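You operate a simulated robot arm through the tools that you are given. There is no shell and no other tool.

The job below is to be done with a simulated two-armed robot. You get a single attempt, and the scene is never put back.

## Task
Take the lid off the purple tub and lay it down on the side table.

The check looks at the end state, three seconds after you hand in, the way a careful person would. Anything else that was tipped, shoved, dropped, spilled or broken makes it a failure. A push-on lid holds only when it is set on centred and level and pressed home; a screw cap is set on level and turned clockwise until tight.

## Robot
Two 7-joint arms with two-finger parallel grippers on one trunk, on a base that moves. Base frame: it is fixed to the floor where the robot stands at the start and does not move with it; the origin is under the middle of the robot, x ahead of it, y to its left, z up. Lengths are in mm, angles in degrees, forces in N, time in s.
The left shoulder is at the start at [71, 156, 1180], the right one opposite. Each reaches about 1231 mm from its shoulder. Payload 3.91 kg a hand.
The tool frame of a hand sits at the grasp point between the pads (the TCP): z along the fingers, y along the line on which they close. The tips reach 30 mm beyond it. The gripper opens to 110 mm. The fingers are 20 mm wide and 10 mm thick; the gripper's body (48 by 112 mm) begins 55 mm behind the TCP.
Orientation is that of the tool frame in the base frame, as a unit quaternion [w, x, y, z]. With the fingers straight down and closing along the base's y, the tool's x points along the base's -x, its y along +y and its z along -z.

## Interface
- The arms move only by the tool apply_moves. It takes "left_commands", "right_commands" or both (then of equal length, played together; a hand with none holds still); each is a list that holds one entry, the list of rows, each a list of 7 numbers: the shift along the base's x, y, z in cm, then the turn, a rotation vector about the base's x, y, z in degrees, then the gripper command, from -1 (fully open) to 1 (shut), values between in proportion. In form: [[[tx, ty, tz, wx, wy, wz, claw], ...]]. A call has 1 to 20 rows; each row shifts and turns the commanded pose from where the row before left it. A row lasts 0.2 s, in which the tool goes at most 50 mm and 8.6 degrees; a call with a longer step from one row to the next is refused whole, and so is a gripper value outside its range. Where a pose cannot be reached the arm comes as near as it can. A force on the tool above 40 N (or 10 N above the force at the start of the call, whichever is more), or a blocked arm, ends the call early, and 0.2 s more pass. Each finger travels about 108 mm/s and halts on what it meets, pressing with about 33 N; the grip force reading is that of the motor and also rises with nothing between the fingers. The clock runs only during rows and for 0.2 s after the last one: add rows that do not move to give the fingers time. The reply holds the time, the measured pose of the TCP, the force on the tool along the base axes, the opening and the grip force, in the units named above and with some noise, with the torque about the TCP (base axes, N m) and any sound that the robot's microphone picked up, and new pictures: "views" is both (left out), scene, wrist or none (wrist: the cameras of the hands that moved).
- Cameras (640 x 400 px; columns grow to the right, rows downward): "scene" is now at [149.5, 3, 1420.5]; the picture's right is [-0.04, -1.00, 0.00], its down [-0.45, 0.02, -0.89] and it looks along [0.89, -0.03, -0.45] (base axes); focal length 296 px, centre (320, 200). "left" rides on the left gripper at [72, -17, -103] in its tool frame; the picture's right is [0.23, 0.97, 0.00], its down [-0.76, 0.18, -0.62] and it looks along [-0.61, 0.14, 0.78] (tool axes); focal length 222 px, centre (320, 200). "right" rides on the right gripper at [72, 17, -103] in its tool frame; the picture's right is [-0.23, 0.97, 0.00], its down [-0.76, -0.18, -0.62] and it looks along [-0.61, -0.14, 0.78] (tool axes); focal length 222 px, centre (320, 200). There is no depth. A picture from a camera that has moved, and an enlarged one, comes with that camera's place and axes in the base frame and with its lens. The place of the scene camera against the robot may be out by one fixed shift of up to 12 mm in any direction.
- move_column(by): slides the trunk up (or, below 0, down) by that many mm; the arms and the scene camera ride with it, the base frame stays. It gives what a move gives, with no picture.
- drive_base(legs): drives the robot by 1 to 6 legs, each [ahead, left, turn to the left] in mm, mm and degrees, along the robot's own axes; the way and the turn of a leg run together, so that a leg with both is an arc; at most 1500 mm and 180 degrees a leg. The arms and the cameras ride along, it lands a little off, and it stops where it bumps. It gives what a move gives, and a new picture of the scene camera.
- head_to(pan, tilt): turns the head with the scene camera to pan (to the left, within 86 degrees either way) and tilt (down, from -29 to 69), counted from straight ahead of the robot. It gives what a move gives, and a new picture of the scene camera.
- close_up(camera, box): a new picture of the part [left, top, right, bottom] of that camera's present view, enlarged. It takes no simulated time.
- close_job(): hands the job in; it is judged then, once.

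Nothing tells you exact positions but the pictures and the camera data. Unless the task says otherwise, let go and move clear before handing in.

The tools are called after "Emit:" by a JSON object that holds its "fn" and its "kwargs". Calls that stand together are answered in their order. apply_moves: Moves the arms, as the interface text tells. Its arguments: {"type":"object","properties":{"left_commands":{"type":"array","items":{"type":"array","items":{"type":"array","items":{"type":"number"}}}},"right_commands":{"type":"array","items":{"type":"array","items":{"type":"array","items":{"type":"number"}}}},"views":{"type":"string","enum":["both","scene","wrist","none"]}},"required":[]} The other tools are called the same way: move_column (by) moves the trunk up or down; drive_base (legs) drives the base; head_to (pan, tilt) turns the head that bears the scene camera; close_up (camera, box) takes an enlarged picture of a part of a camera's view; close_job () hands the job in.

At the start:

```text
clock: 0.0
left_tool_pos: [808.7, 328.9, 1131.0]
left_tcp_rot: [0.0, 0.0, 1.0, 0.0]
left_contact_force: [-1.2, -0.1, 0.8]
left_torque: [-0.01, 0.01, 0.03]
left_width: 110.0
left_finger_force: 0.0
right_tool_pos: [634.9, -378.8, 1079.5]
right_tcp_rot: [0.001, -0.001, 1.0, 0.0]
right_contact_force: [0.5, 0.5, 0.3]
right_torque: [0.03, -0.03, 0.04]
right_width: 110.0
right_finger_force: 0.2
trunk travel left (down, up): [-625.0, 315.0]
robot x, y, heading: [1.4, 2.1, -0.2]
head pan, tilt (commanded): [-2.1, 26.8]
```

scene: 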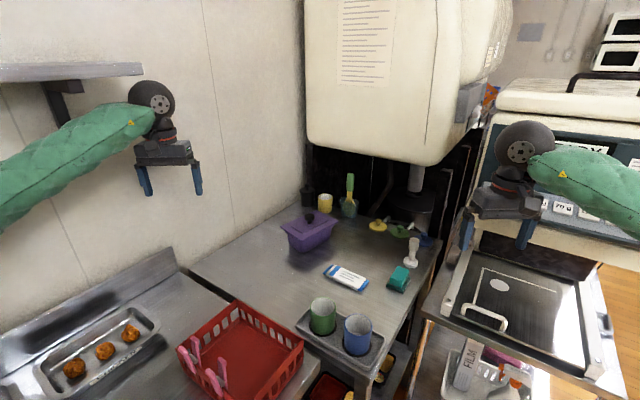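
right: 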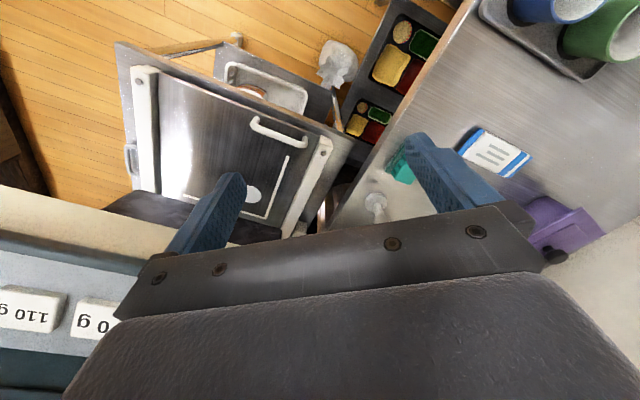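
left: 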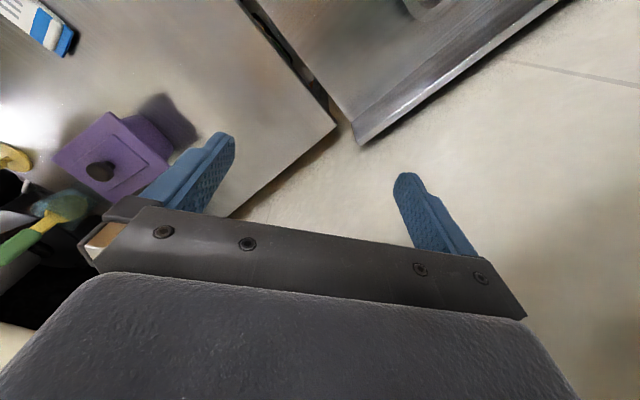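

I see a purple tub with a lid and a dark knob on the steel table ahead, a second steel counter to the left with buns and a red basket, and a cart-like thing to the right. I'll look closer before moving to identify the tub lid and the side table.

Emit:
{"fn": "close_up", "kwargs": {"camera": "scene", "box": [250, 160, 450, 300]}}

Emit:
{"fn": "close_up", "kwargs": {"camera": "left", "box": [0, 60, 240, 260]}}

Emit:
{"fn": "close_up", "kwargs": {"camera": "scene", "box": [400, 220, 640, 400]}}

```text
2.86 times, centred on (350, 230) of scene
camera zoom: at [149.5, 3.0, 1420.5], right [-0.04, -1.0, 0.0], down [-0.45, 0.02, -0.89], along [0.89, -0.03, -0.45], focal length 846 px, centre (234, 114)
```

zoom: 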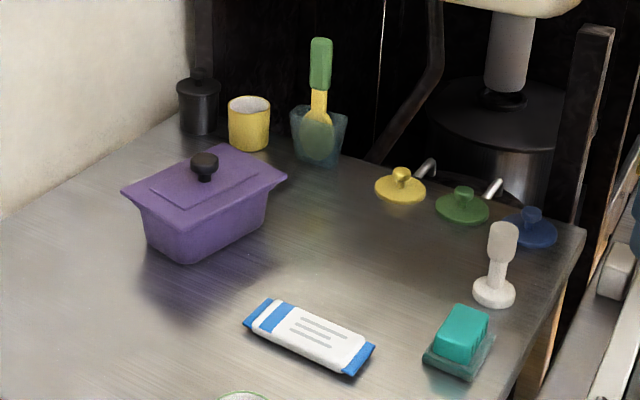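

```text
2.00 times, centred on (120, 160) of left
camera zoom: at [735.3, 312.4, 1235.0], right [-0.23, 0.97, 0.0], down [0.76, 0.18, 0.62], along [0.61, 0.14, -0.78], focal length 444 px, centre (720, 280)
```

zoom: 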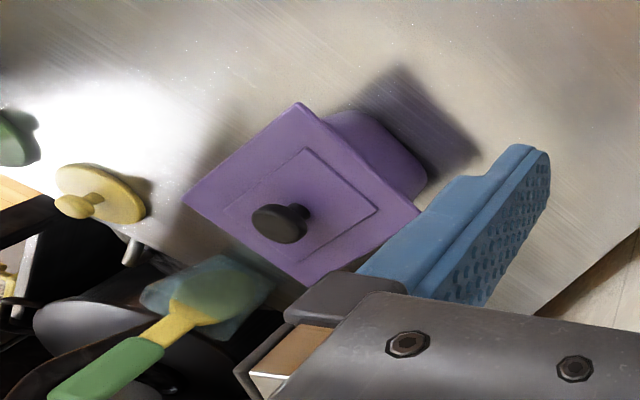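

```text
2.22 times, centred on (520, 310) of scene
camera zoom: at [149.5, 3.0, 1420.5], right [-0.04, -1.0, 0.0], down [-0.45, 0.02, -0.89], along [0.89, -0.03, -0.45], focal length 658 px, centre (-124, -44)
```

zoom: 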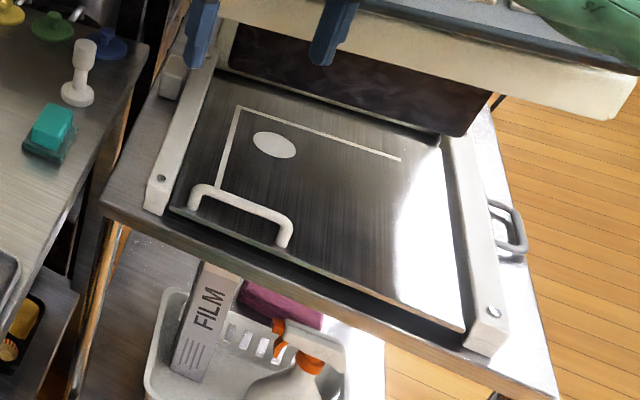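

The tub has a push-on-looking lid with a dark knob. I need to find the "side table", so I'll turn the head around to see the room.

Emit:
{"fn": "head_to", "kwargs": {"pan": 60, "tilt": 35}}

Emit:
{"fn": "head_to", "kwargs": {"pan": -60, "tilt": 35}}

Emit:
{"fn": "head_to", "kwargs": {"pan": 0, "tilt": 60}}

```text
clock: 1.3
left_tool_pos: [808.2, 329.0, 1132.2]
left_tcp_rot: [0.0, -0.001, 1.0, 0.0]
left_contact_force: [-0.5, 0.3, 0.3]
left_torque: [0.0, 0.0, 0.0]
left_width: 110.0
left_finger_force: 0.1
right_tool_pos: [636.3, -378.9, 1080.5]
right_tcp_rot: [0.0, 0.0, 1.0, 0.0]
right_contact_force: [-0.7, 0.3, 0.0]
right_torque: [-0.02, 0.02, 0.01]
right_width: 109.9
right_finger_force: 0.1
trunk travel left (down, up): [-625.0, 315.0]
robot x, y, heading: [1.2, 0.8, -0.1]
head pan, tilt (commanded): [60.0, 35.0]
camera scene: at [102.1, 82.6, 1407.7], right [0.87, -0.5, 0.0], down [-0.29, -0.5, -0.82], along [0.41, 0.71, -0.57], focal length 296 px, centre (320, 200)
```

scene: 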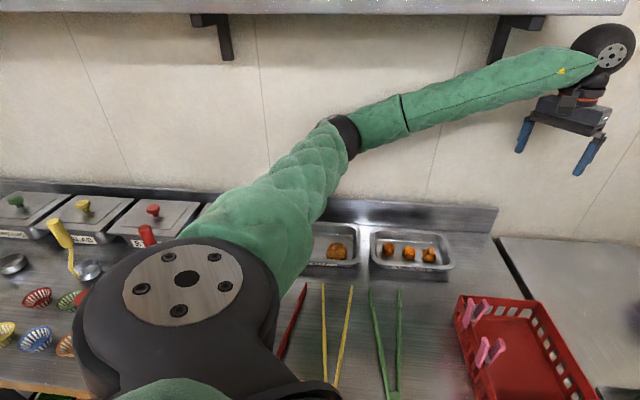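

```text
clock: 3.3
left_tool_pos: [808.5, 327.8, 1130.9]
left_tcp_rot: [0.0, -0.001, 1.0, -0.001]
left_contact_force: [-0.3, 0.5, 0.4]
left_torque: [0.0, 0.03, 0.0]
left_width: 109.9
left_finger_force: 0.1
right_tool_pos: [635.8, -378.4, 1080.1]
right_tcp_rot: [0.0, 0.0, 1.0, 0.0]
right_contact_force: [0.3, -0.1, 0.2]
right_torque: [0.01, -0.02, 0.01]
right_width: 110.1
right_finger_force: 0.1
trunk travel left (down, up): [-625.0, 315.0]
robot x, y, heading: [0.9, 3.2, 0.1]
head pan, tilt (commanded): [-60.0, 35.0]
camera scene: at [102.1, -69.9, 1407.7], right [-0.87, -0.5, 0.0], down [-0.29, 0.5, -0.82], along [0.41, -0.71, -0.57], focal length 296 px, centre (320, 200)
```

scene: 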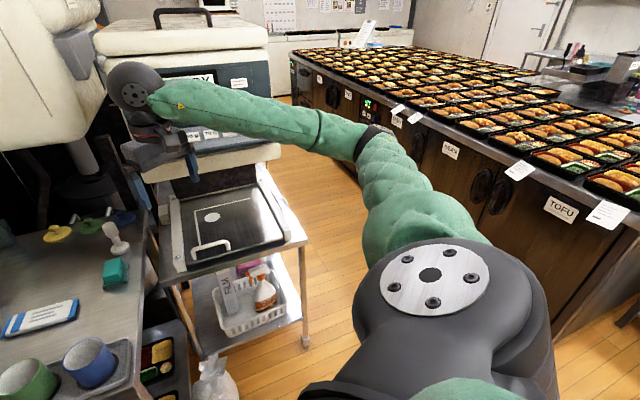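

```text
clock: 4.6
left_tool_pos: [808.5, 328.8, 1130.5]
left_tcp_rot: [0.0, 0.0, 1.0, 0.001]
left_contact_force: [-0.3, -0.4, 0.1]
left_torque: [0.04, 0.0, -0.02]
left_width: 110.0
left_finger_force: 0.1
right_tool_pos: [634.2, -378.0, 1079.9]
right_tcp_rot: [0.0, 0.001, 1.0, 0.0]
right_contact_force: [0.2, -0.4, 0.1]
right_torque: [0.03, -0.01, -0.01]
right_width: 109.9
right_finger_force: 0.1
trunk travel left (down, up): [-625.0, 315.0]
robot x, y, heading: [3.2, -0.1, -0.3]
head pan, tilt (commanded): [0.0, 60.0]
camera scene: at [124.6, 6.3, 1373.4], right [0.0, -1.0, 0.0], down [-0.87, 0.0, -0.5], along [0.5, 0.0, -0.87], focal length 296 px, centre (320, 200)
```

scene: 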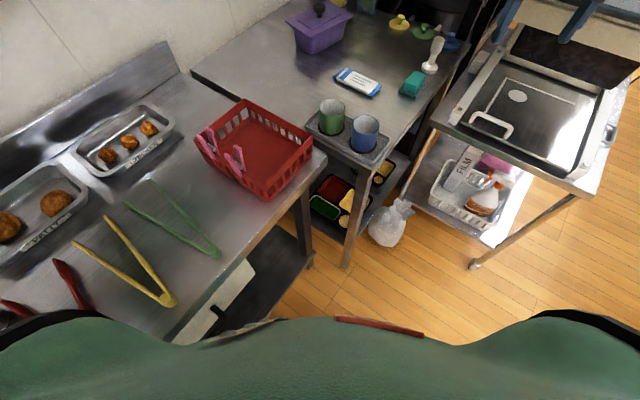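

The left counter holds food trays, the tub's table is ahead, and the cart with a sealing machine is to the right. I'll look further to both sides for anything else that could be called a side table.

Emit:
{"fn": "head_to", "kwargs": {"pan": 86, "tilt": 30}}

Emit:
{"fn": "head_to", "kwargs": {"pan": -86, "tilt": 20}}

Emit:
{"fn": "head_to", "kwargs": {"pan": -30, "tilt": 20}}

```text
clock: 6.2
left_tool_pos: [809.1, 328.1, 1131.1]
left_tcp_rot: [0.0, 0.0, 1.0, 0.0]
left_contact_force: [0.2, 0.4, -0.2]
left_torque: [0.0, -0.02, -0.04]
left_width: 110.1
left_finger_force: 0.0
right_tool_pos: [633.7, -377.5, 1080.1]
right_tcp_rot: [0.0, 0.0, 1.0, 0.001]
right_contact_force: [0.4, 0.2, -0.3]
right_torque: [-0.03, 0.04, 0.02]
right_width: 110.1
right_finger_force: 0.0
trunk travel left (down, up): [-625.0, 315.0]
robot x, y, heading: [1.8, -1.9, -0.2]
head pan, tilt (commanded): [85.9, 30.0]
camera scene: at [64.4, 96.6, 1415.5], right [1.0, -0.07, 0.0], down [-0.04, -0.5, -0.87], along [0.06, 0.86, -0.5], focal length 296 px, centre (320, 200)
```

scene: 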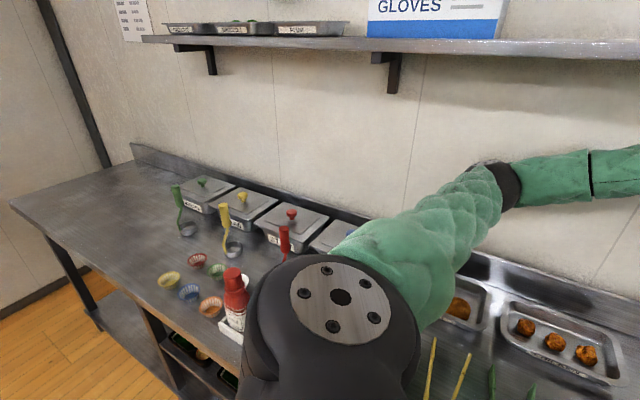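

```text
clock: 8.8
left_tool_pos: [809.1, 329.0, 1131.6]
left_tcp_rot: [0.001, 0.0, 1.0, 0.001]
left_contact_force: [0.1, -0.1, 0.2]
left_torque: [-0.03, 0.0, 0.01]
left_width: 109.8
left_finger_force: 0.0
right_tool_pos: [635.4, -378.6, 1078.6]
right_tcp_rot: [0.0, 0.0, 1.0, 0.0]
right_contact_force: [0.4, -0.1, -0.2]
right_torque: [0.01, -0.01, -0.01]
right_width: 110.1
right_finger_force: 0.0
trunk travel left (down, up): [-625.0, 315.0]
robot x, y, heading: [2.4, 1.5, 0.0]
head pan, tilt (commanded): [-85.9, 20.0]
camera scene: at [64.6, -86.5, 1431.6], right [-1.0, -0.07, 0.0], down [-0.02, 0.34, -0.94], along [0.07, -0.94, -0.34], focal length 296 px, centre (320, 200)
```

scene: 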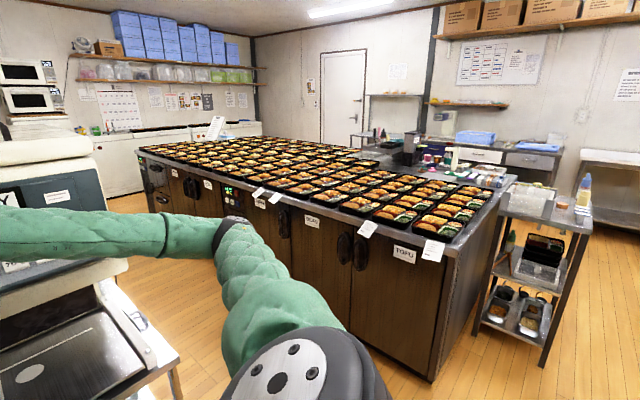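

```text
clock: 10.1
left_tool_pos: [808.8, 329.2, 1130.3]
left_tcp_rot: [-0.001, 0.0, 1.0, 0.001]
left_contact_force: [-0.1, 0.8, 0.3]
left_torque: [0.01, 0.02, 0.04]
left_width: 109.9
left_finger_force: 0.1
right_tool_pos: [634.0, -378.0, 1079.6]
right_tcp_rot: [0.0, 0.0, 1.0, 0.0]
right_contact_force: [0.0, -0.1, -0.5]
right_torque: [-0.04, -0.05, 0.0]
right_width: 109.9
right_finger_force: 0.0
trunk travel left (down, up): [-625.0, 315.0]
robot x, y, heading: [0.8, -2.1, 0.1]
head pan, tilt (commanded): [-30.0, 20.0]
camera scene: at [138.6, -40.3, 1431.5], right [-0.5, -0.87, 0.0], down [-0.3, 0.17, -0.94], along [0.81, -0.47, -0.34], focal length 296 px, centre (320, 200)
```

scene: 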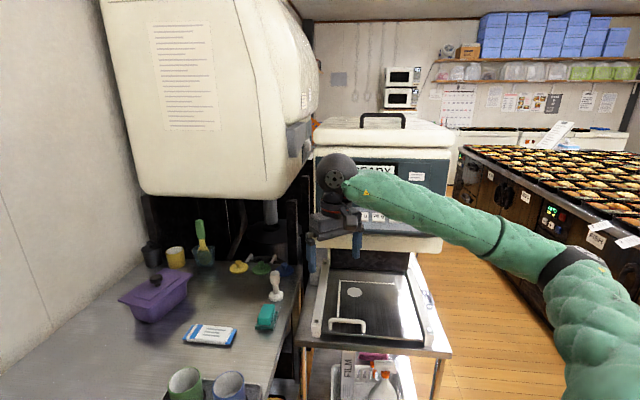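

I take the tub's own table, standing beside the long counter, to be the side table: it has free space, and the cart is filled by the sealing machine. The knob triangulates to about (1002, 8, 924); now I'll look closer at the lid and at the overhanging hopper.

Emit:
{"fn": "head_to", "kwargs": {"pan": 0, "tilt": 25}}

Emit:
{"fn": "close_up", "kwargs": {"camera": "scene", "box": [260, 160, 360, 260]}}

Emit:
{"fn": "close_up", "kwargs": {"camera": "left", "box": [40, 90, 200, 210]}}

```text
clock: 11.0
left_tool_pos: [808.5, 328.6, 1131.7]
left_tcp_rot: [0.0, 0.0, 1.0, 0.0]
left_contact_force: [0.6, -0.8, -0.2]
left_torque: [-0.01, -0.01, -0.01]
left_width: 110.1
left_finger_force: 0.1
right_tool_pos: [636.0, -378.6, 1080.2]
right_tcp_rot: [0.0, 0.0, 1.0, -0.001]
right_contact_force: [0.8, 0.1, -0.8]
right_torque: [-0.01, 0.04, -0.03]
right_width: 109.8
right_finger_force: 0.0
trunk travel left (down, up): [-625.0, 315.0]
robot x, y, heading: [-2.8, 2.6, 0.1]
head pan, tilt (commanded): [0.0, 25.0]
camera scene: at [150.1, 6.2, 1423.5], right [0.0, -1.0, 0.0], down [-0.42, 0.0, -0.91], along [0.91, 0.0, -0.42], focal length 296 px, centre (320, 200)
```

scene: 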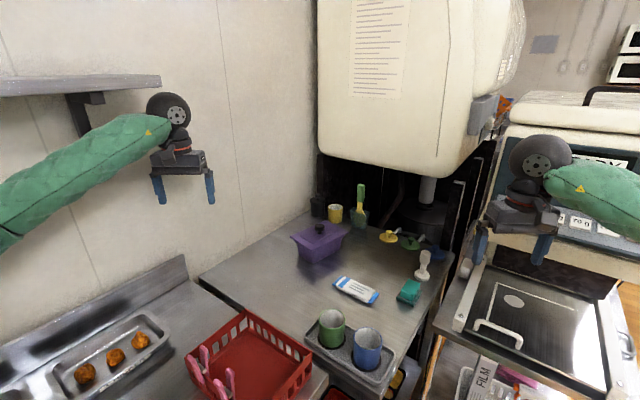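

```text
4.00 times, centred on (310, 210) of scene
camera zoom: at [150.1, 6.2, 1423.5], right [0.0, -1.0, 0.0], down [-0.42, 0.0, -0.91], along [0.91, 0.0, -0.42], focal length 1184 px, centre (360, 160)
```

zoom: 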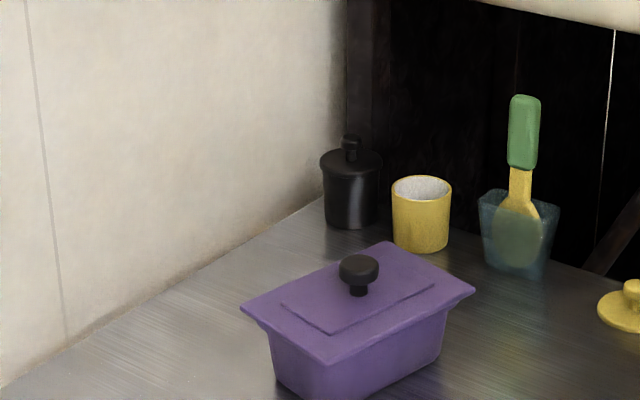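

```text
3.33 times, centred on (120, 150) of left
camera zoom: at [735.3, 312.4, 1235.0], right [-0.23, 0.97, 0.0], down [0.76, 0.18, 0.62], along [0.61, 0.14, -0.78], focal length 740 px, centre (987, 367)
```

zoom: 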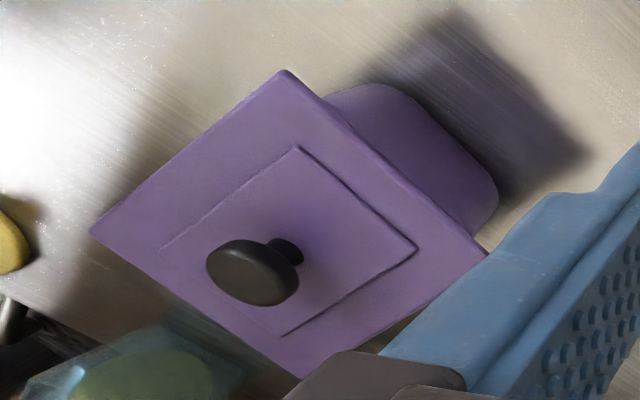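

The knob head is about 33 mm across at roughly (1003, 7, 924), the lid is about 160 x 115 mm turned about 45°, and free table space lies in front-left of the tub near (834, 131). I'll tilt the left hand forward so its camera can show the overhanging hopper and the tub from a second viewpoint.

Emit:
{"fn": "apply_moves", "kwargs": {"left_commands": [[[0, 0, 0, 0, -8, 0, -1], [0, 0, 0, 0, -8, 0, -1], [0, 0, 0, 0, -8, 0, -1], [0, 0, 0, 0, -8, 0, -1], [0, 0, 0, 0, -8, 0, -1], [0, 0, 0, 0, 0, 0, -1]]], "views": "both"}}

```text
clock: 12.4
left_tool_pos: [809.1, 328.6, 1130.6]
left_tcp_rot: [0.342, 0.0, 0.94, 0.0]
left_contact_force: [-0.5, -0.5, 0.4]
left_torque: [-0.02, 0.02, -0.01]
left_width: 110.0
left_finger_force: 0.1
right_tool_pos: [636.3, -378.0, 1080.3]
right_tcp_rot: [0.0, 0.0, 1.0, 0.001]
right_contact_force: [0.0, 0.8, 0.4]
right_torque: [0.02, 0.03, -0.03]
right_width: 109.8
right_finger_force: 0.1
trunk travel left (down, up): [-625.0, 315.0]
robot x, y, heading: [-1.9, -1.4, -0.2]
head pan, tilt (commanded): [0.0, 25.0]
camera scene: at [150.4, 6.0, 1423.4], right [0.0, -1.0, 0.0], down [-0.42, 0.0, -0.91], along [0.91, 0.0, -0.42], focal length 296 px, centre (320, 200)
camera left: at [685.8, 311.6, 1163.6], right [-0.17, 0.97, -0.15], down [0.18, 0.18, 0.97], along [0.97, 0.14, -0.21], focal length 222 px, centre (320, 200)
```

scene: 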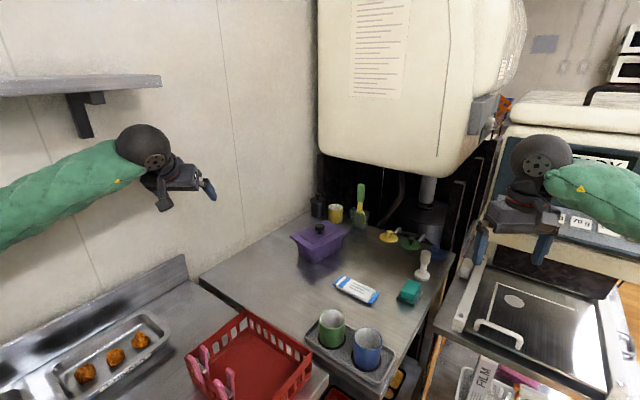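
left: 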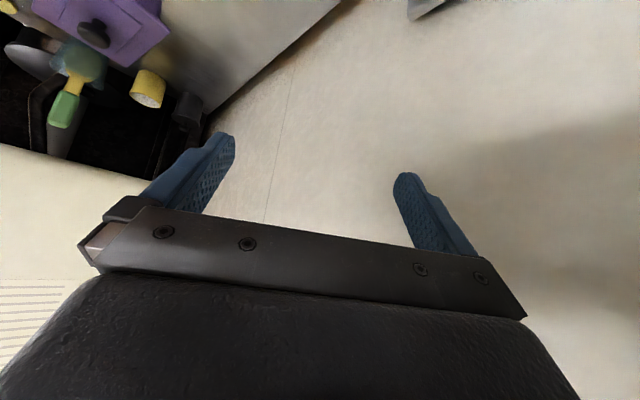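

The wrist picture (upside down) shows the hopper's lower edge behind the tub. I'll enlarge it to locate the hopper corner.

Emit:
{"fn": "close_up", "kwargs": {"camera": "left", "box": [0, 0, 240, 200]}}

Emit:
{"fn": "close_up", "kwargs": {"camera": "scene", "box": [290, 100, 510, 260]}}

```text
2.00 times, centred on (120, 100) of left
camera zoom: at [685.8, 311.6, 1163.6], right [-0.17, 0.97, -0.15], down [0.18, 0.18, 0.97], along [0.97, 0.14, -0.21], focal length 444 px, centre (720, 400)
```

zoom: 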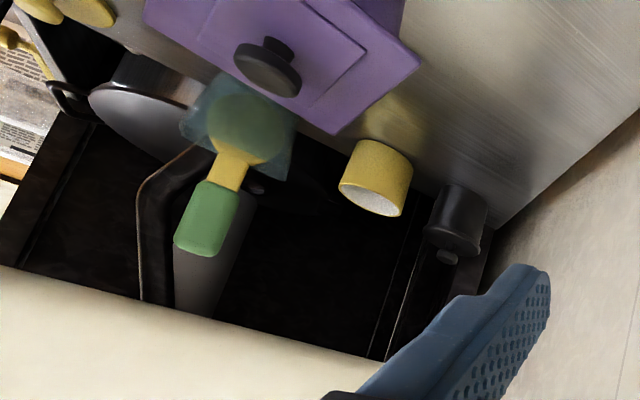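

```text
2.50 times, centred on (400, 180) of scene
camera zoom: at [150.4, 6.0, 1423.4], right [0.0, -1.0, 0.0], down [-0.42, 0.0, -0.91], along [0.91, 0.0, -0.42], focal length 740 px, centre (120, 250)
```

zoom: 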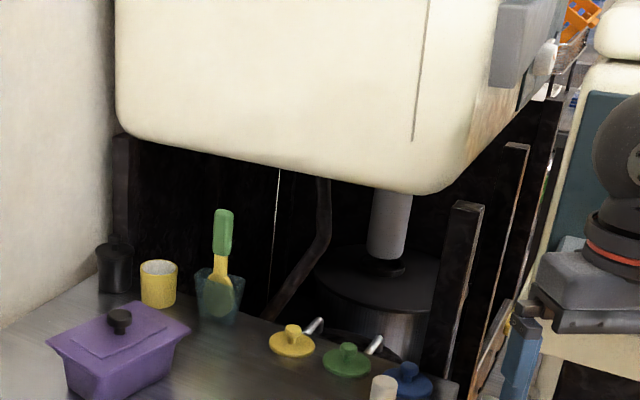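

The hopper's front lies some 400 mm behind the tub, so a vertical approach over the knob is clear. I'll bring the left hand upright and over the knob, about 85 mm above it, then check with the wrist camera.

Emit:
{"fn": "apply_moves", "kwargs": {"left_commands": [[[0, 0, 0, 0, 8, 0, -1], [2.1, -3.58, -1.0, 0, 8, 0, -1], [2.1, -3.58, -1.0, 0, 8, 0, -1], [2.1, -3.58, -1.0, 0, 8, 0, -1], [2.1, -3.58, -1.0, 0, 8, 0, -1], [2.1, -3.58, -1.0, 0, 0, 0, -1], [2.1, -3.58, -1.0, 0, 0, 0, -1], [2.1, -3.58, -1.0, 0, 0, 0, -1], [2.1, -3.58, -1.0, 0, 0, 0, -1], [2.1, -3.58, -1.0, 0, 0, 0, -1], [0, 0, -1.5, 0, 0, 0, -0.5], [0, 0, -1.5, 0, 0, 0, -0.4], [0, 0, 0, 0, 0, 0, -0.4]]], "views": "both"}}

```text
clock: 15.2
left_tool_pos: [998.2, 6.1, 1010.0]
left_tcp_rot: [-0.001, 0.001, 1.0, 0.0]
left_contact_force: [0.4, -0.2, -0.6]
left_torque: [0.0, 0.01, -0.01]
left_width: 77.4
left_finger_force: 0.1
right_tool_pos: [634.2, -377.6, 1078.9]
right_tcp_rot: [0.001, 0.001, 1.0, -0.001]
right_contact_force: [0.4, -0.5, -0.3]
right_torque: [-0.01, 0.0, 0.0]
right_width: 110.1
right_finger_force: 0.0
trunk travel left (down, up): [-625.0, 315.0]
robot x, y, heading: [-2.0, -0.3, -0.1]
head pan, tilt (commanded): [0.0, 25.0]
camera scene: at [150.0, 6.5, 1423.5], right [0.0, -1.0, 0.0], down [-0.42, 0.0, -0.91], along [0.91, 0.0, -0.42], focal length 296 px, centre (320, 200)
camera left: at [924.7, -10.6, 1114.2], right [-0.23, 0.97, 0.0], down [0.76, 0.18, 0.62], along [0.61, 0.14, -0.78], focal length 222 px, centre (320, 200)
```

scene: 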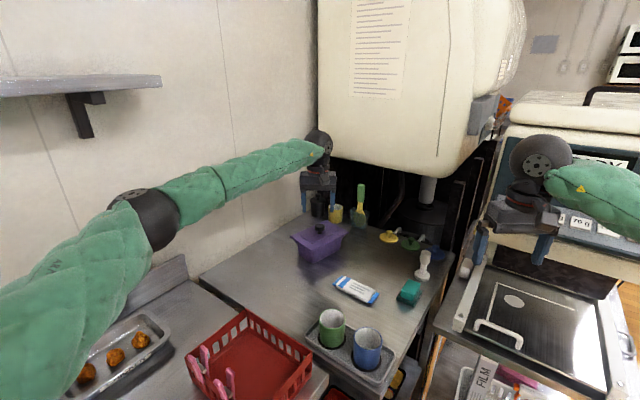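
left: 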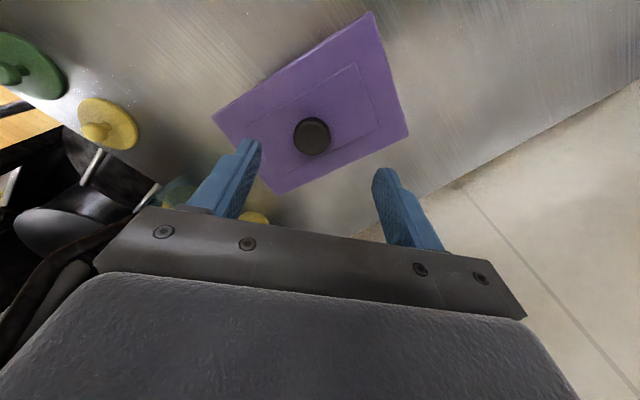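

The hand is above the knob; the knob seems a few mm to the right of the finger centre line. I'll enlarge to refine the offset.

Emit:
{"fn": "close_up", "kwargs": {"camera": "left", "box": [200, 60, 440, 260]}}

Emit:
{"fn": "close_up", "kwargs": {"camera": "scene", "box": [270, 130, 370, 270]}}

```text
2.00 times, centred on (320, 160) of left
camera zoom: at [924.7, -10.6, 1114.2], right [-0.23, 0.97, 0.0], down [0.76, 0.18, 0.62], along [0.61, 0.14, -0.78], focal length 444 px, centre (320, 280)
```

zoom: 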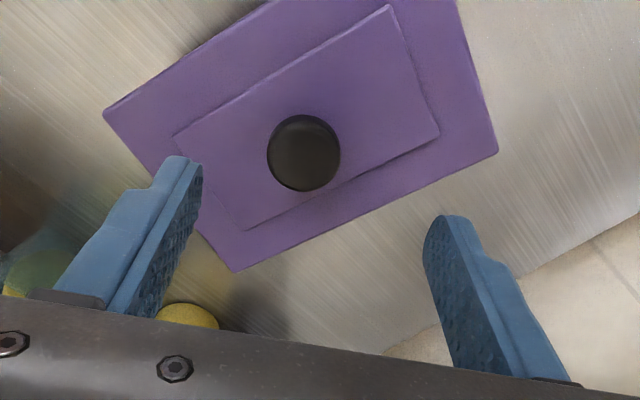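

```text
2.86 times, centred on (320, 200) of scene
camera zoom: at [150.0, 6.5, 1423.5], right [0.0, -1.0, 0.0], down [-0.42, 0.0, -0.91], along [0.91, 0.0, -0.42], focal length 846 px, centre (320, 200)
```

zoom: 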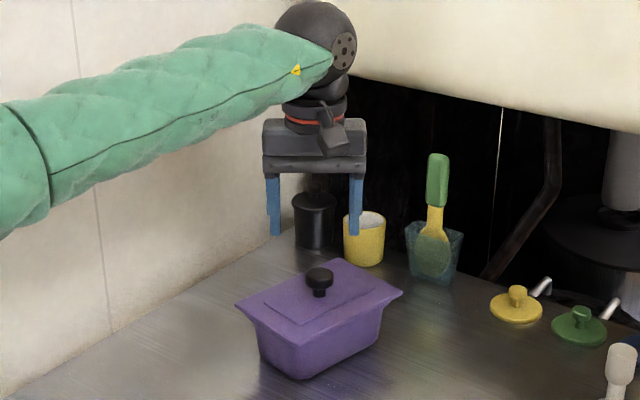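

Knob head centre works out to about (1003.5, 0), so I'll shift +5 mm in x and −6 mm in y and descend partway, fingertips still above the lid, to check again.

Emit:
{"fn": "apply_moves", "kwargs": {"left_commands": [[[0.5, -0.6, -1.5, 0, 0, 0, -0.4], [0, 0, -1.5, 0, 0, 0, -0.4], [0, 0, -1.5, 0, 0, 0, -0.4], [0, 0, 0, 0, 0, 0, -0.4]]], "views": "wrist"}}

Emit:
{"fn": "close_up", "kwargs": {"camera": "left", "box": [220, 80, 420, 240]}}

Emit:
{"fn": "close_up", "kwargs": {"camera": "scene", "box": [280, 160, 360, 260]}}

```text
clock: 16.2
left_tool_pos: [1003.5, 0.5, 966.1]
left_tcp_rot: [0.0, 0.0, 1.0, 0.0]
left_contact_force: [0.3, -0.2, 0.8]
left_torque: [0.01, 0.01, 0.0]
left_width: 76.8
left_finger_force: 0.0
right_tool_pos: [635.0, -378.8, 1080.0]
right_tcp_rot: [0.0, 0.0, 1.0, 0.0]
right_contact_force: [0.8, -0.9, 0.1]
right_torque: [0.0, 0.01, -0.01]
right_width: 109.9
right_finger_force: 0.0
trunk travel left (down, up): [-625.0, 315.0]
robot x, y, heading: [-2.4, -2.6, -0.0]
head pan, tilt (commanded): [0.0, 25.0]
camera left: at [929.3, -15.8, 1069.6], right [-0.23, 0.97, 0.0], down [0.76, 0.18, 0.62], along [0.61, 0.14, -0.78], focal length 222 px, centre (320, 200)
```

left: 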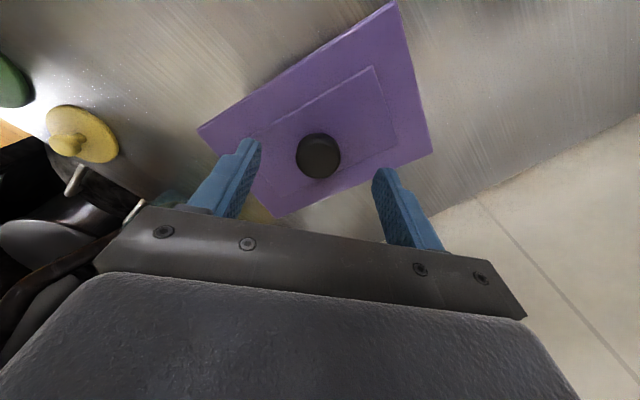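

```text
2.50 times, centred on (320, 160) of left
camera zoom: at [929.3, -15.8, 1069.6], right [-0.23, 0.97, 0.0], down [0.76, 0.18, 0.62], along [0.61, 0.14, -0.78], focal length 555 px, centre (320, 300)
```

zoom: 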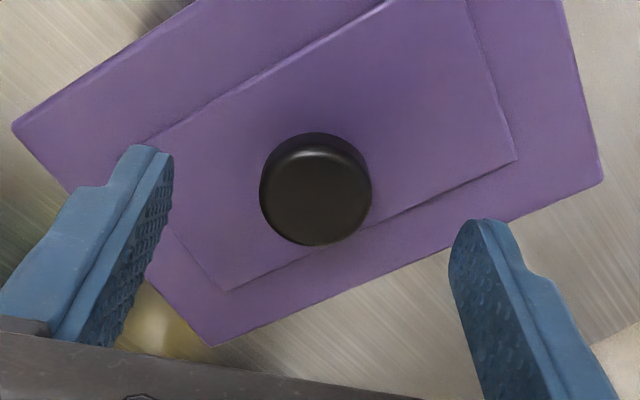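

```text
4.00 times, centred on (320, 210) of scene
camera zoom: at [149.9, 6.3, 1423.5], right [0.0, -1.0, 0.0], down [-0.42, 0.0, -0.91], along [0.91, 0.0, -0.42], focal length 1184 px, centre (320, 160)
```

zoom: 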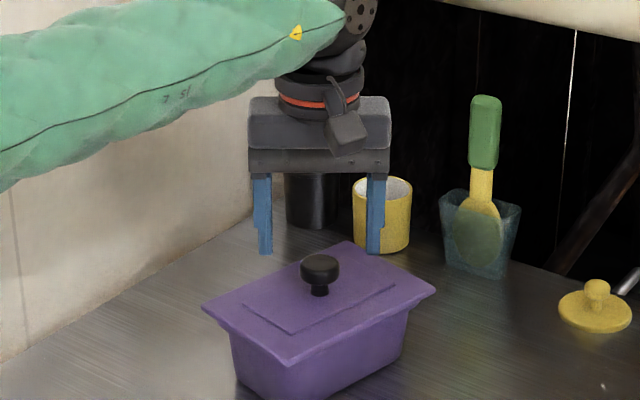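

Comparing with the fingertips, the lid panel is at about z 898 and the knob head spans about 911–922. I'll lower to TCP z ≈ 935 (tips about 6 mm above the lid panel) and check before closing.

Emit:
{"fn": "apply_moves", "kwargs": {"left_commands": [[[0.1, -0.05, -1.0, 0, 0, 0, -0.4], [0, 0, -1.0, 0, 0, 0, -0.4], [0, 0, -1.0, 0, 0, 0, -0.4], [0, 0, 0, 0, 0, 0, -0.4]]], "views": "none"}}

Emit:
{"fn": "close_up", "kwargs": {"camera": "left", "box": [220, 80, 420, 240]}}

Emit:
{"fn": "close_up", "kwargs": {"camera": "scene", "box": [290, 190, 350, 260]}}

```text
clock: 17.2
left_tool_pos: [1004.1, 1.0, 936.1]
left_tcp_rot: [0.0, -0.001, 1.0, 0.0]
left_contact_force: [0.8, 0.6, 0.7]
left_torque: [-0.01, -0.02, -0.02]
left_width: 77.1
left_finger_force: 0.0
right_tool_pos: [634.9, -377.9, 1079.6]
right_tcp_rot: [0.0, 0.0, 1.0, 0.0]
right_contact_force: [-1.1, -0.2, 0.8]
right_torque: [0.03, 0.01, 0.0]
right_width: 110.1
right_finger_force: 0.0
trunk travel left (down, up): [-625.0, 315.0]
robot x, y, heading: [1.5, -0.5, 0.0]
head pan, tilt (commanded): [0.0, 25.0]
```

```text
2.50 times, centred on (320, 160) of left
camera zoom: at [930.7, -15.9, 1040.2], right [-0.23, 0.97, 0.0], down [0.76, 0.18, 0.62], along [0.61, 0.14, -0.78], focal length 555 px, centre (320, 300)
```

zoom: 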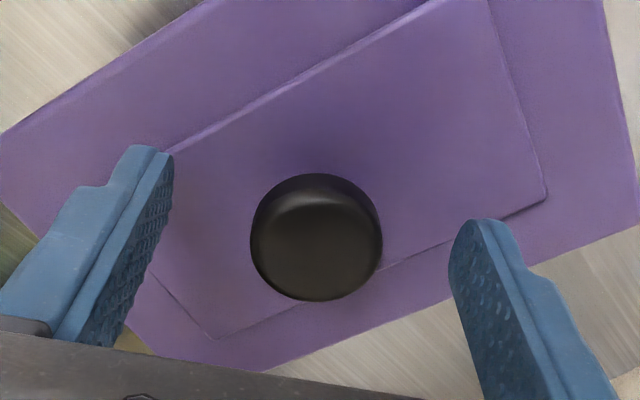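

```text
5.71 times, centred on (320, 225) of scene
camera zoom: at [150.0, 6.1, 1423.5], right [0.0, -1.0, 0.0], down [-0.42, 0.0, -0.91], along [0.91, 0.0, -0.42], focal length 1692 px, centre (320, 57)
```

zoom: 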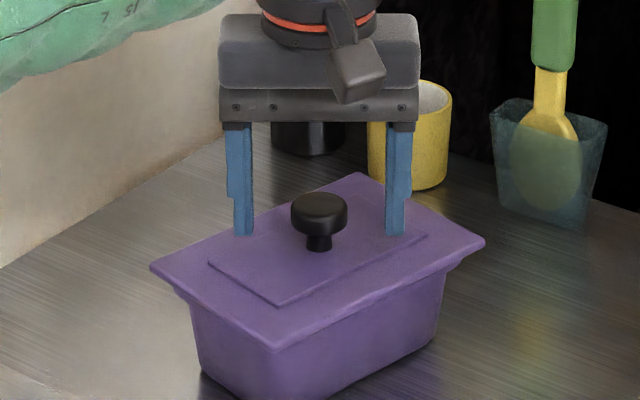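

The tips straddle the knob head just at its lower edge and the panel is about 10 mm below. I'll go 4 mm lower with a small centring shift, then close on the knob.

Emit:
{"fn": "apply_moves", "kwargs": {"left_commands": [[[0.1, -0.08, -0.4, 0, 0, 0, -0.4], [0, 0, 0, 0, 0, 0, -0.1], [0, 0, 0, 0, 0, 0, 0.1], [0, 0, 0, 0, 0, 0, 0.3], [0, 0, 0, 0, 0, 0, 0.4], [0, 0, 0, 0, 0, 0, 0.5], [0, 0, 0, 0, 0, 0, 1], [0, 0, 0, 0, 0, 0, 1], [0, 0, 0, 0, 0, 0, 1]]], "views": "none"}}

Emit:
{"fn": "close_up", "kwargs": {"camera": "left", "box": [220, 80, 420, 240]}}

Emit:
{"fn": "close_up", "kwargs": {"camera": "scene", "box": [290, 190, 350, 260]}}

```text
clock: 19.2
left_tool_pos: [1005.3, -0.0, 932.8]
left_tcp_rot: [0.0, 0.0, 1.0, 0.001]
left_contact_force: [-0.5, 1.0, 0.3]
left_torque: [-0.01, 0.01, 0.16]
left_width: 32.2
left_finger_force: 32.8
right_tool_pos: [635.7, -378.1, 1077.9]
right_tcp_rot: [0.0, 0.001, 1.0, 0.0]
right_contact_force: [0.1, -0.8, -0.6]
right_torque: [0.0, -0.01, 0.01]
right_width: 110.1
right_finger_force: 0.0
trunk travel left (down, up): [-625.0, 315.0]
robot x, y, heading: [1.3, 0.3, 0.2]
head pan, tilt (commanded): [0.0, 25.0]
```

```text
2.50 times, centred on (320, 160) of left
camera zoom: at [932.0, -16.3, 1036.0], right [-0.23, 0.97, 0.0], down [0.76, 0.18, 0.62], along [0.61, 0.14, -0.78], focal length 555 px, centre (320, 300)
```

zoom: 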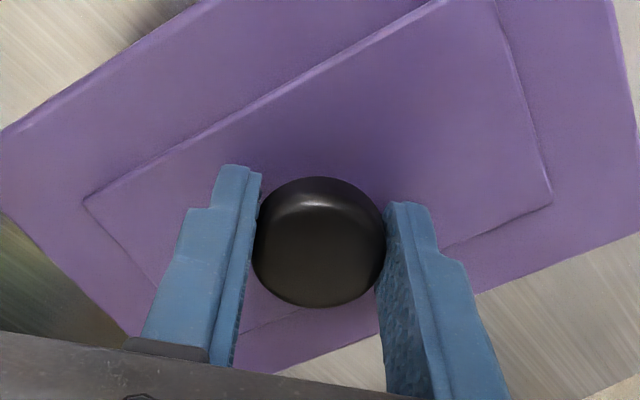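

```text
5.71 times, centred on (320, 225) of scene
camera zoom: at [150.2, 6.2, 1423.4], right [0.0, -1.0, 0.0], down [-0.42, 0.0, -0.91], along [0.91, 0.0, -0.42], focal length 1692 px, centre (320, 57)
```

zoom: 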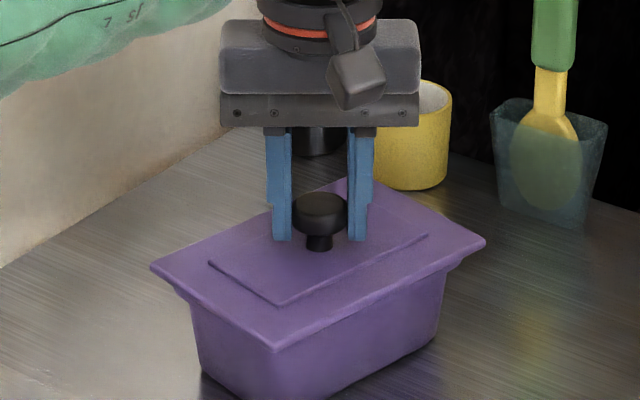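

The knob head is gripped (32 mm opening, 33 N). I'll lift slowly by a few mm and watch the force and whether the tub stays on the table.

Emit:
{"fn": "apply_moves", "kwargs": {"left_commands": [[[0, 0, 0.1, 0, 0, 0, 1], [0, 0, 0.1, 0, 0, 0, 1], [0, 0, 0.1, 0, 0, 0, 1], [0, 0, 0.1, 0, 0, 0, 1], [0, 0, 0.1, 0, 0, 0, 1], [0, 0, 0.1, 0, 0, 0, 1]]], "views": "none"}}

Emit:
{"fn": "close_up", "kwargs": {"camera": "scene", "box": [280, 180, 360, 280]}}

Emit:
{"fn": "close_up", "kwargs": {"camera": "left", "box": [160, 40, 480, 240]}}

```text
clock: 20.6
left_tool_pos: [1005.2, -0.6, 938.3]
left_tcp_rot: [-0.001, 0.001, 1.0, 0.0]
left_contact_force: [-0.3, 0.4, -3.7]
left_torque: [0.03, 0.01, -0.02]
left_width: 32.3
left_finger_force: 33.2
right_tool_pos: [635.9, -377.6, 1078.9]
right_tcp_rot: [-0.001, 0.0, 1.0, 0.0]
right_contact_force: [0.2, 0.2, 0.3]
right_torque: [0.01, 0.05, 0.02]
right_width: 110.1
right_finger_force: 0.1
trunk travel left (down, up): [-625.0, 315.0]
robot x, y, heading: [0.5, -1.8, -0.2]
head pan, tilt (commanded): [0.0, 25.0]
```

```text
4.00 times, centred on (320, 230) of scene
camera zoom: at [150.7, 6.1, 1423.4], right [0.0, -1.0, 0.0], down [-0.42, 0.0, -0.91], along [0.91, 0.0, -0.42], focal length 1184 px, centre (320, 80)
```

zoom: 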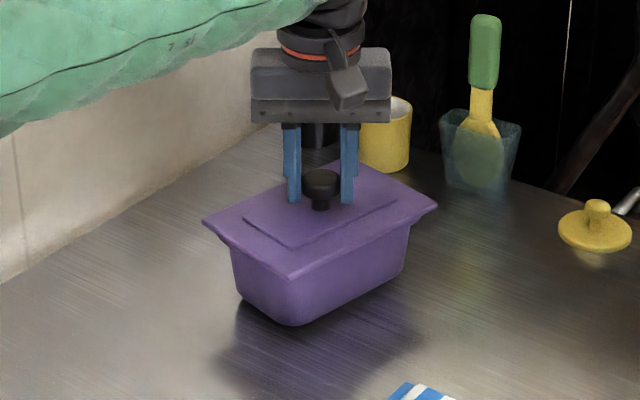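

```text
2.00 times, centred on (320, 140) of left
camera zoom: at [931.5, -17.2, 1041.3], right [-0.23, 0.97, 0.0], down [0.76, 0.18, 0.62], along [0.61, 0.14, -0.78], focal length 444 px, centre (320, 320)
```

zoom: 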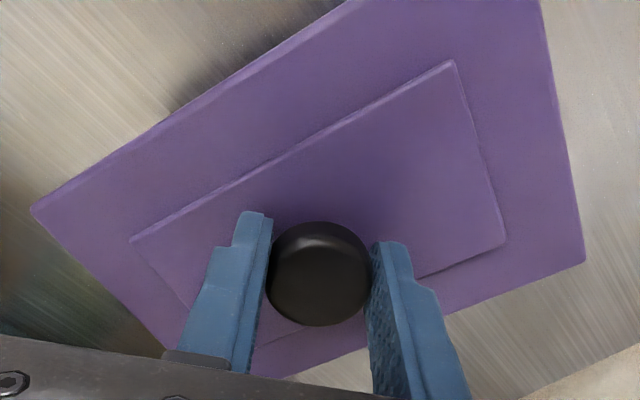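

The force reads only about 3.7 N after 6 mm, so I need to see whether the tub rose together with the lid. I'll take the same close-up as before to compare.

Emit:
{"fn": "close_up", "kwargs": {"camera": "scene", "box": [290, 190, 350, 260]}}

Emit:
{"fn": "close_up", "kwargs": {"camera": "scene", "box": [290, 230, 350, 270]}}

```text
5.71 times, centred on (320, 225) of scene
camera zoom: at [150.7, 6.1, 1423.4], right [0.0, -1.0, 0.0], down [-0.42, 0.0, -0.91], along [0.91, 0.0, -0.42], focal length 1692 px, centre (320, 57)
```

zoom: 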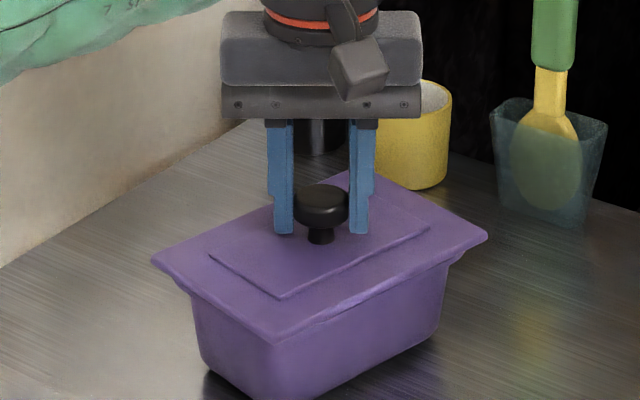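

```text
10.00 times, centred on (320, 250) of scene
camera zoom: at [150.7, 6.1, 1423.4], right [0.0, -1.0, 0.0], down [-0.42, 0.0, -0.91], along [0.91, 0.0, -0.42], focal length 2961 px, centre (320, -300)
```

zoom: 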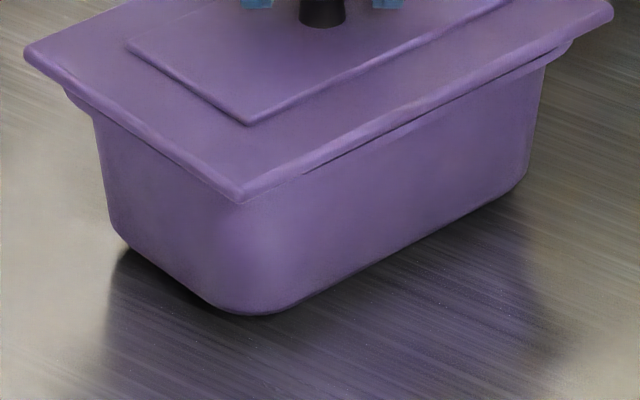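

The lid has risen about 6 mm and a line has opened under its rim on one side. I'll raise 4 mm more and compare the tub's base in the same close-up.

Emit:
{"fn": "apply_moves", "kwargs": {"left_commands": [[[0, 0, 0.1, 0, 0, 0, 1], [0, 0, 0.1, 0, 0, 0, 1], [0, 0, 0.1, 0, 0, 0, 1], [0, 0, 0.1, 0, 0, 0, 1], [0, 0, 0, 0, 0, 0, 1]]], "views": "none"}}

Emit:
{"fn": "close_up", "kwargs": {"camera": "scene", "box": [290, 230, 350, 270]}}

Emit:
{"fn": "close_up", "kwargs": {"camera": "left", "box": [160, 40, 480, 240]}}

```text
clock: 21.8
left_tool_pos: [1005.6, -1.1, 940.7]
left_tcp_rot: [-0.001, -0.001, 1.0, 0.0]
left_contact_force: [0.2, -0.5, -4.0]
left_torque: [0.0, 0.01, 0.0]
left_width: 32.1
left_finger_force: 33.1
right_tool_pos: [635.2, -378.2, 1078.2]
right_tcp_rot: [-0.001, 0.001, 1.0, 0.0]
right_contact_force: [0.2, -0.5, -1.6]
right_torque: [-0.04, 0.01, 0.02]
right_width: 109.9
right_finger_force: 0.0
trunk travel left (down, up): [-625.0, 315.0]
robot x, y, heading: [1.5, 4.9, 0.1]
head pan, tilt (commanded): [0.0, 25.0]
```

```text
10.00 times, centred on (320, 250) of scene
camera zoom: at [150.7, 6.1, 1423.4], right [0.0, -1.0, 0.0], down [-0.42, 0.0, -0.91], along [0.91, 0.0, -0.42], focal length 2961 px, centre (320, -300)
```

zoom: 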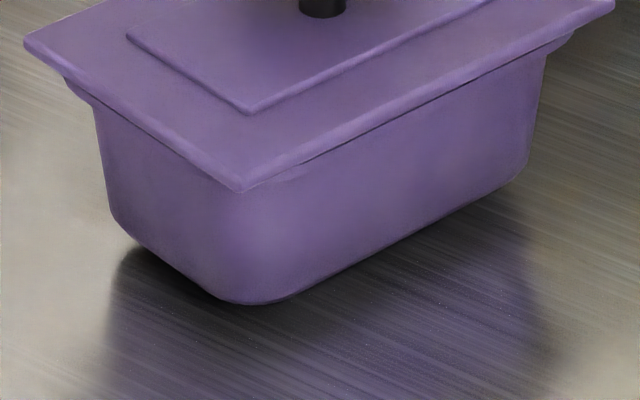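

```text
2.00 times, centred on (320, 140) of left
camera zoom: at [931.9, -17.3, 1045.1], right [-0.23, 0.97, 0.0], down [0.76, 0.18, 0.62], along [0.61, 0.14, -0.78], focal length 444 px, centre (320, 320)
```

zoom: 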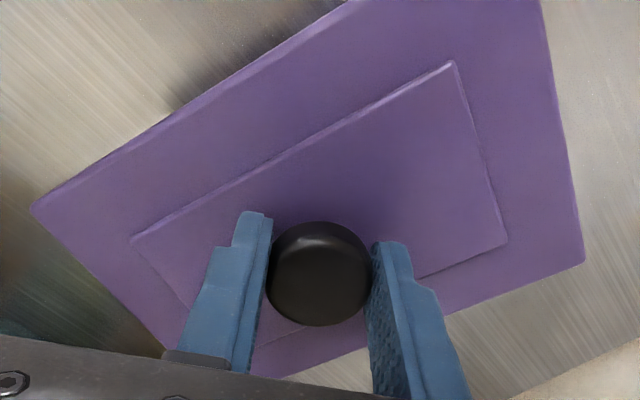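

The tub's base rose together with the lid, so the lid is a push-on fit and one hand must hold the tub while the other pulls. I'll set it back down exactly where it was and release the knob; then the left hand will hold the tub body from its front-left end and the right hand will pull the lid.

Emit:
{"fn": "apply_moves", "kwargs": {"left_commands": [[[0, 0, -0.2, 0, 0, 0, 1], [0, 0, -0.2, 0, 0, 0, 1], [0, 0, -0.2, 0, 0, 0, 1], [0, 0, -0.2, 0, 0, 0, 1], [0, 0, -0.1, 0, 0, 0, 1], [0, 0, -0.1, 0, 0, 0, 1], [0, 0, 0, 0, 0, 0, 1]]], "views": "none"}}

Emit:
{"fn": "close_up", "kwargs": {"camera": "scene", "box": [290, 230, 350, 270]}}

Emit:
{"fn": "close_up", "kwargs": {"camera": "scene", "box": [290, 190, 350, 260]}}

```text
clock: 23.4
left_tool_pos: [1004.3, -0.9, 933.1]
left_tcp_rot: [-0.001, 0.0, 1.0, 0.0]
left_contact_force: [1.2, 0.0, -0.3]
left_torque: [0.03, 0.05, 0.12]
left_width: 32.3
left_finger_force: 33.0
right_tool_pos: [635.6, -378.5, 1078.8]
right_tcp_rot: [0.0, 0.0, 1.0, 0.0]
right_contact_force: [0.5, -0.2, -0.8]
right_torque: [-0.01, -0.05, -0.02]
right_width: 110.5
right_finger_force: 0.0
trunk travel left (down, up): [-625.0, 315.0]
robot x, y, heading: [0.6, -1.3, -0.1]
head pan, tilt (commanded): [0.0, 25.0]
```

```text
10.00 times, centred on (320, 250) of scene
camera zoom: at [150.3, 6.1, 1423.5], right [0.0, -1.0, 0.0], down [-0.42, 0.0, -0.91], along [0.91, 0.0, -0.42], focal length 2961 px, centre (320, -300)
```

zoom: 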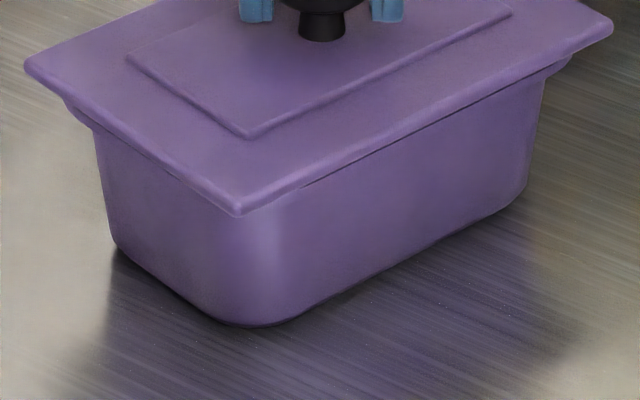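

```text
5.71 times, centred on (320, 225) of scene
camera zoom: at [150.3, 6.1, 1423.5], right [0.0, -1.0, 0.0], down [-0.42, 0.0, -0.91], along [0.91, 0.0, -0.42], focal length 1692 px, centre (320, 57)
```

zoom: 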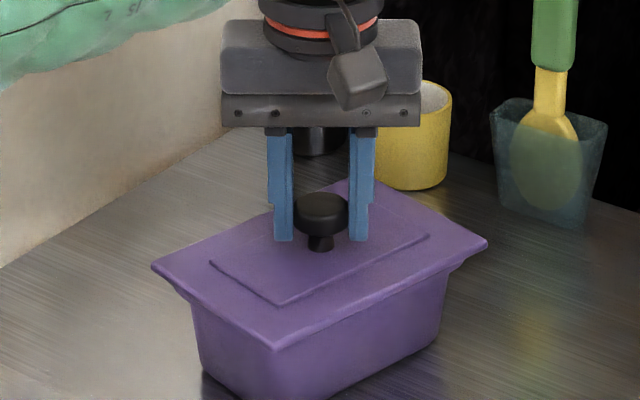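

The tub is resting in its original place again. Now I'll open, rise straight up, and move the left hand to clear air at the tub's front-left.

Emit:
{"fn": "apply_moves", "kwargs": {"left_commands": [[[0, 0, 0, 0, 0, 0, 0.2], [0, 0, 0, 0, 0, 0, -0.2], [0, 0, 0, 0, 0, 0, -0.4], [0, 0, 0.5, 0, 0, 0, -0.4], [0, 0, 2, 0, 0, 0, -0.4], [0, 0, 4, 0, 0, 0, -0.4], [0, 0, 4.5, 0, 0, 0, -0.4], [-2.5, 3, 2, 0, 0, 0, -0.4], [-3, 3.6, 0, 0, 0, 0, -0.4], [-3, 3.6, 0, 0, 0, 0, -0.4], [-3, 3.6, 0, 0, 0, 0, -0.4], [-2.5, 3, 0, 0, 0, 0, -0.4], [0, 0, 0, 0, 0, 0, -0.4]]], "views": "both"}}

```text
clock: 26.2
left_tool_pos: [865.2, 167.7, 1062.1]
left_tcp_rot: [0.0, 0.0, 1.0, 0.0]
left_contact_force: [-0.7, 0.0, -0.3]
left_torque: [0.03, 0.02, -0.01]
left_width: 77.3
left_finger_force: 0.1
right_tool_pos: [635.0, -378.9, 1078.5]
right_tcp_rot: [-0.001, 0.0, 1.0, 0.001]
right_contact_force: [0.1, 0.4, -0.2]
right_torque: [0.0, 0.02, -0.02]
right_width: 109.9
right_finger_force: 0.0
trunk travel left (down, up): [-625.0, 315.0]
robot x, y, heading: [-1.0, 0.4, 0.2]
head pan, tilt (commanded): [0.0, 25.0]
camera scene: at [150.6, 5.4, 1423.4], right [0.0, -1.0, 0.0], down [-0.42, 0.0, -0.91], along [0.91, 0.0, -0.42], focal length 296 px, centre (320, 200)
camera left: at [791.4, 151.8, 1166.1], right [-0.23, 0.97, 0.0], down [0.76, 0.18, 0.62], along [0.61, 0.14, -0.78], focal length 222 px, centre (320, 200)
```

scene: 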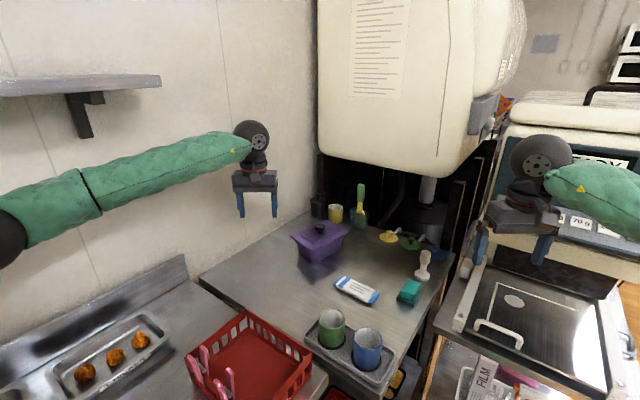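
left: 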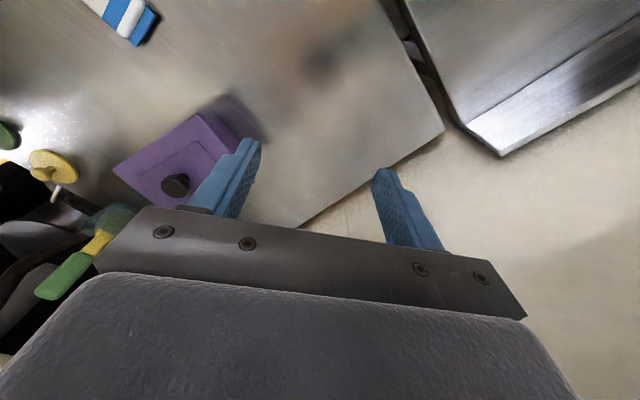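

The tub is undisturbed. Next I'll turn the left hand about the vertical (about 132°) so that its camera ends up on the upper side once the fingers are pitched forward along the tub's long axis.

Emit:
{"fn": "apply_moves", "kwargs": {"left_commands": [[[0, 0, 0, 0, 0, 8.25, -1], [0, 0, 0, 0, 0, 8.25, -1], [0, 0, 0, 0, 0, 8.25, -1], [0, 0, 0, 0, 0, 8.25, -1], [0, 0, 0, 0, 0, 8.25, -1], [0, 0, 0, 0, 0, 8.25, -1], [0, 0, 0, 0, 0, 8.25, -1], [0, 0, 0, 0, 0, 8.25, -1], [0, 0, 0, 0, 0, 0, -1]]], "views": "scene"}}

```text
clock: 28.2
left_tool_pos: [864.7, 166.8, 1062.5]
left_tcp_rot: [0.001, -0.545, 0.838, 0.0]
left_contact_force: [0.1, 0.9, 0.1]
left_torque: [0.0, 0.03, -0.01]
left_width: 110.2
left_finger_force: 0.0
right_tool_pos: [633.9, -378.0, 1079.9]
right_tcp_rot: [0.0, 0.0, 1.0, -0.001]
right_contact_force: [0.2, 0.3, 1.0]
right_torque: [0.01, 0.0, 0.02]
right_width: 109.7
right_finger_force: 0.1
trunk travel left (down, up): [-625.0, 315.0]
robot x, y, heading: [-0.8, 3.3, 0.1]
head pan, tilt (commanded): [0.0, 25.0]
camera scene: at [150.2, 6.2, 1423.4], right [0.0, -1.0, 0.0], down [-0.42, 0.0, -0.91], along [0.91, 0.0, -0.42], focal length 296 px, centre (320, 200)
```

scene: 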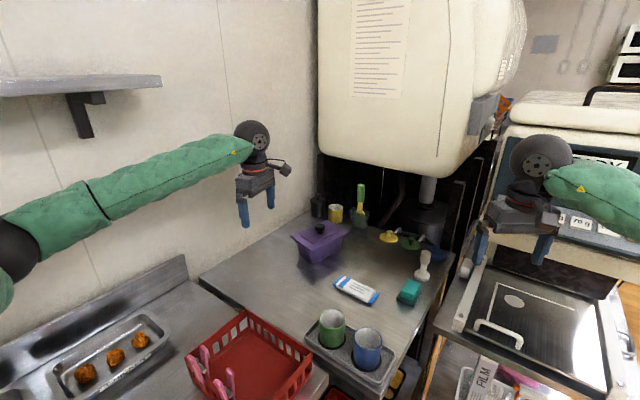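

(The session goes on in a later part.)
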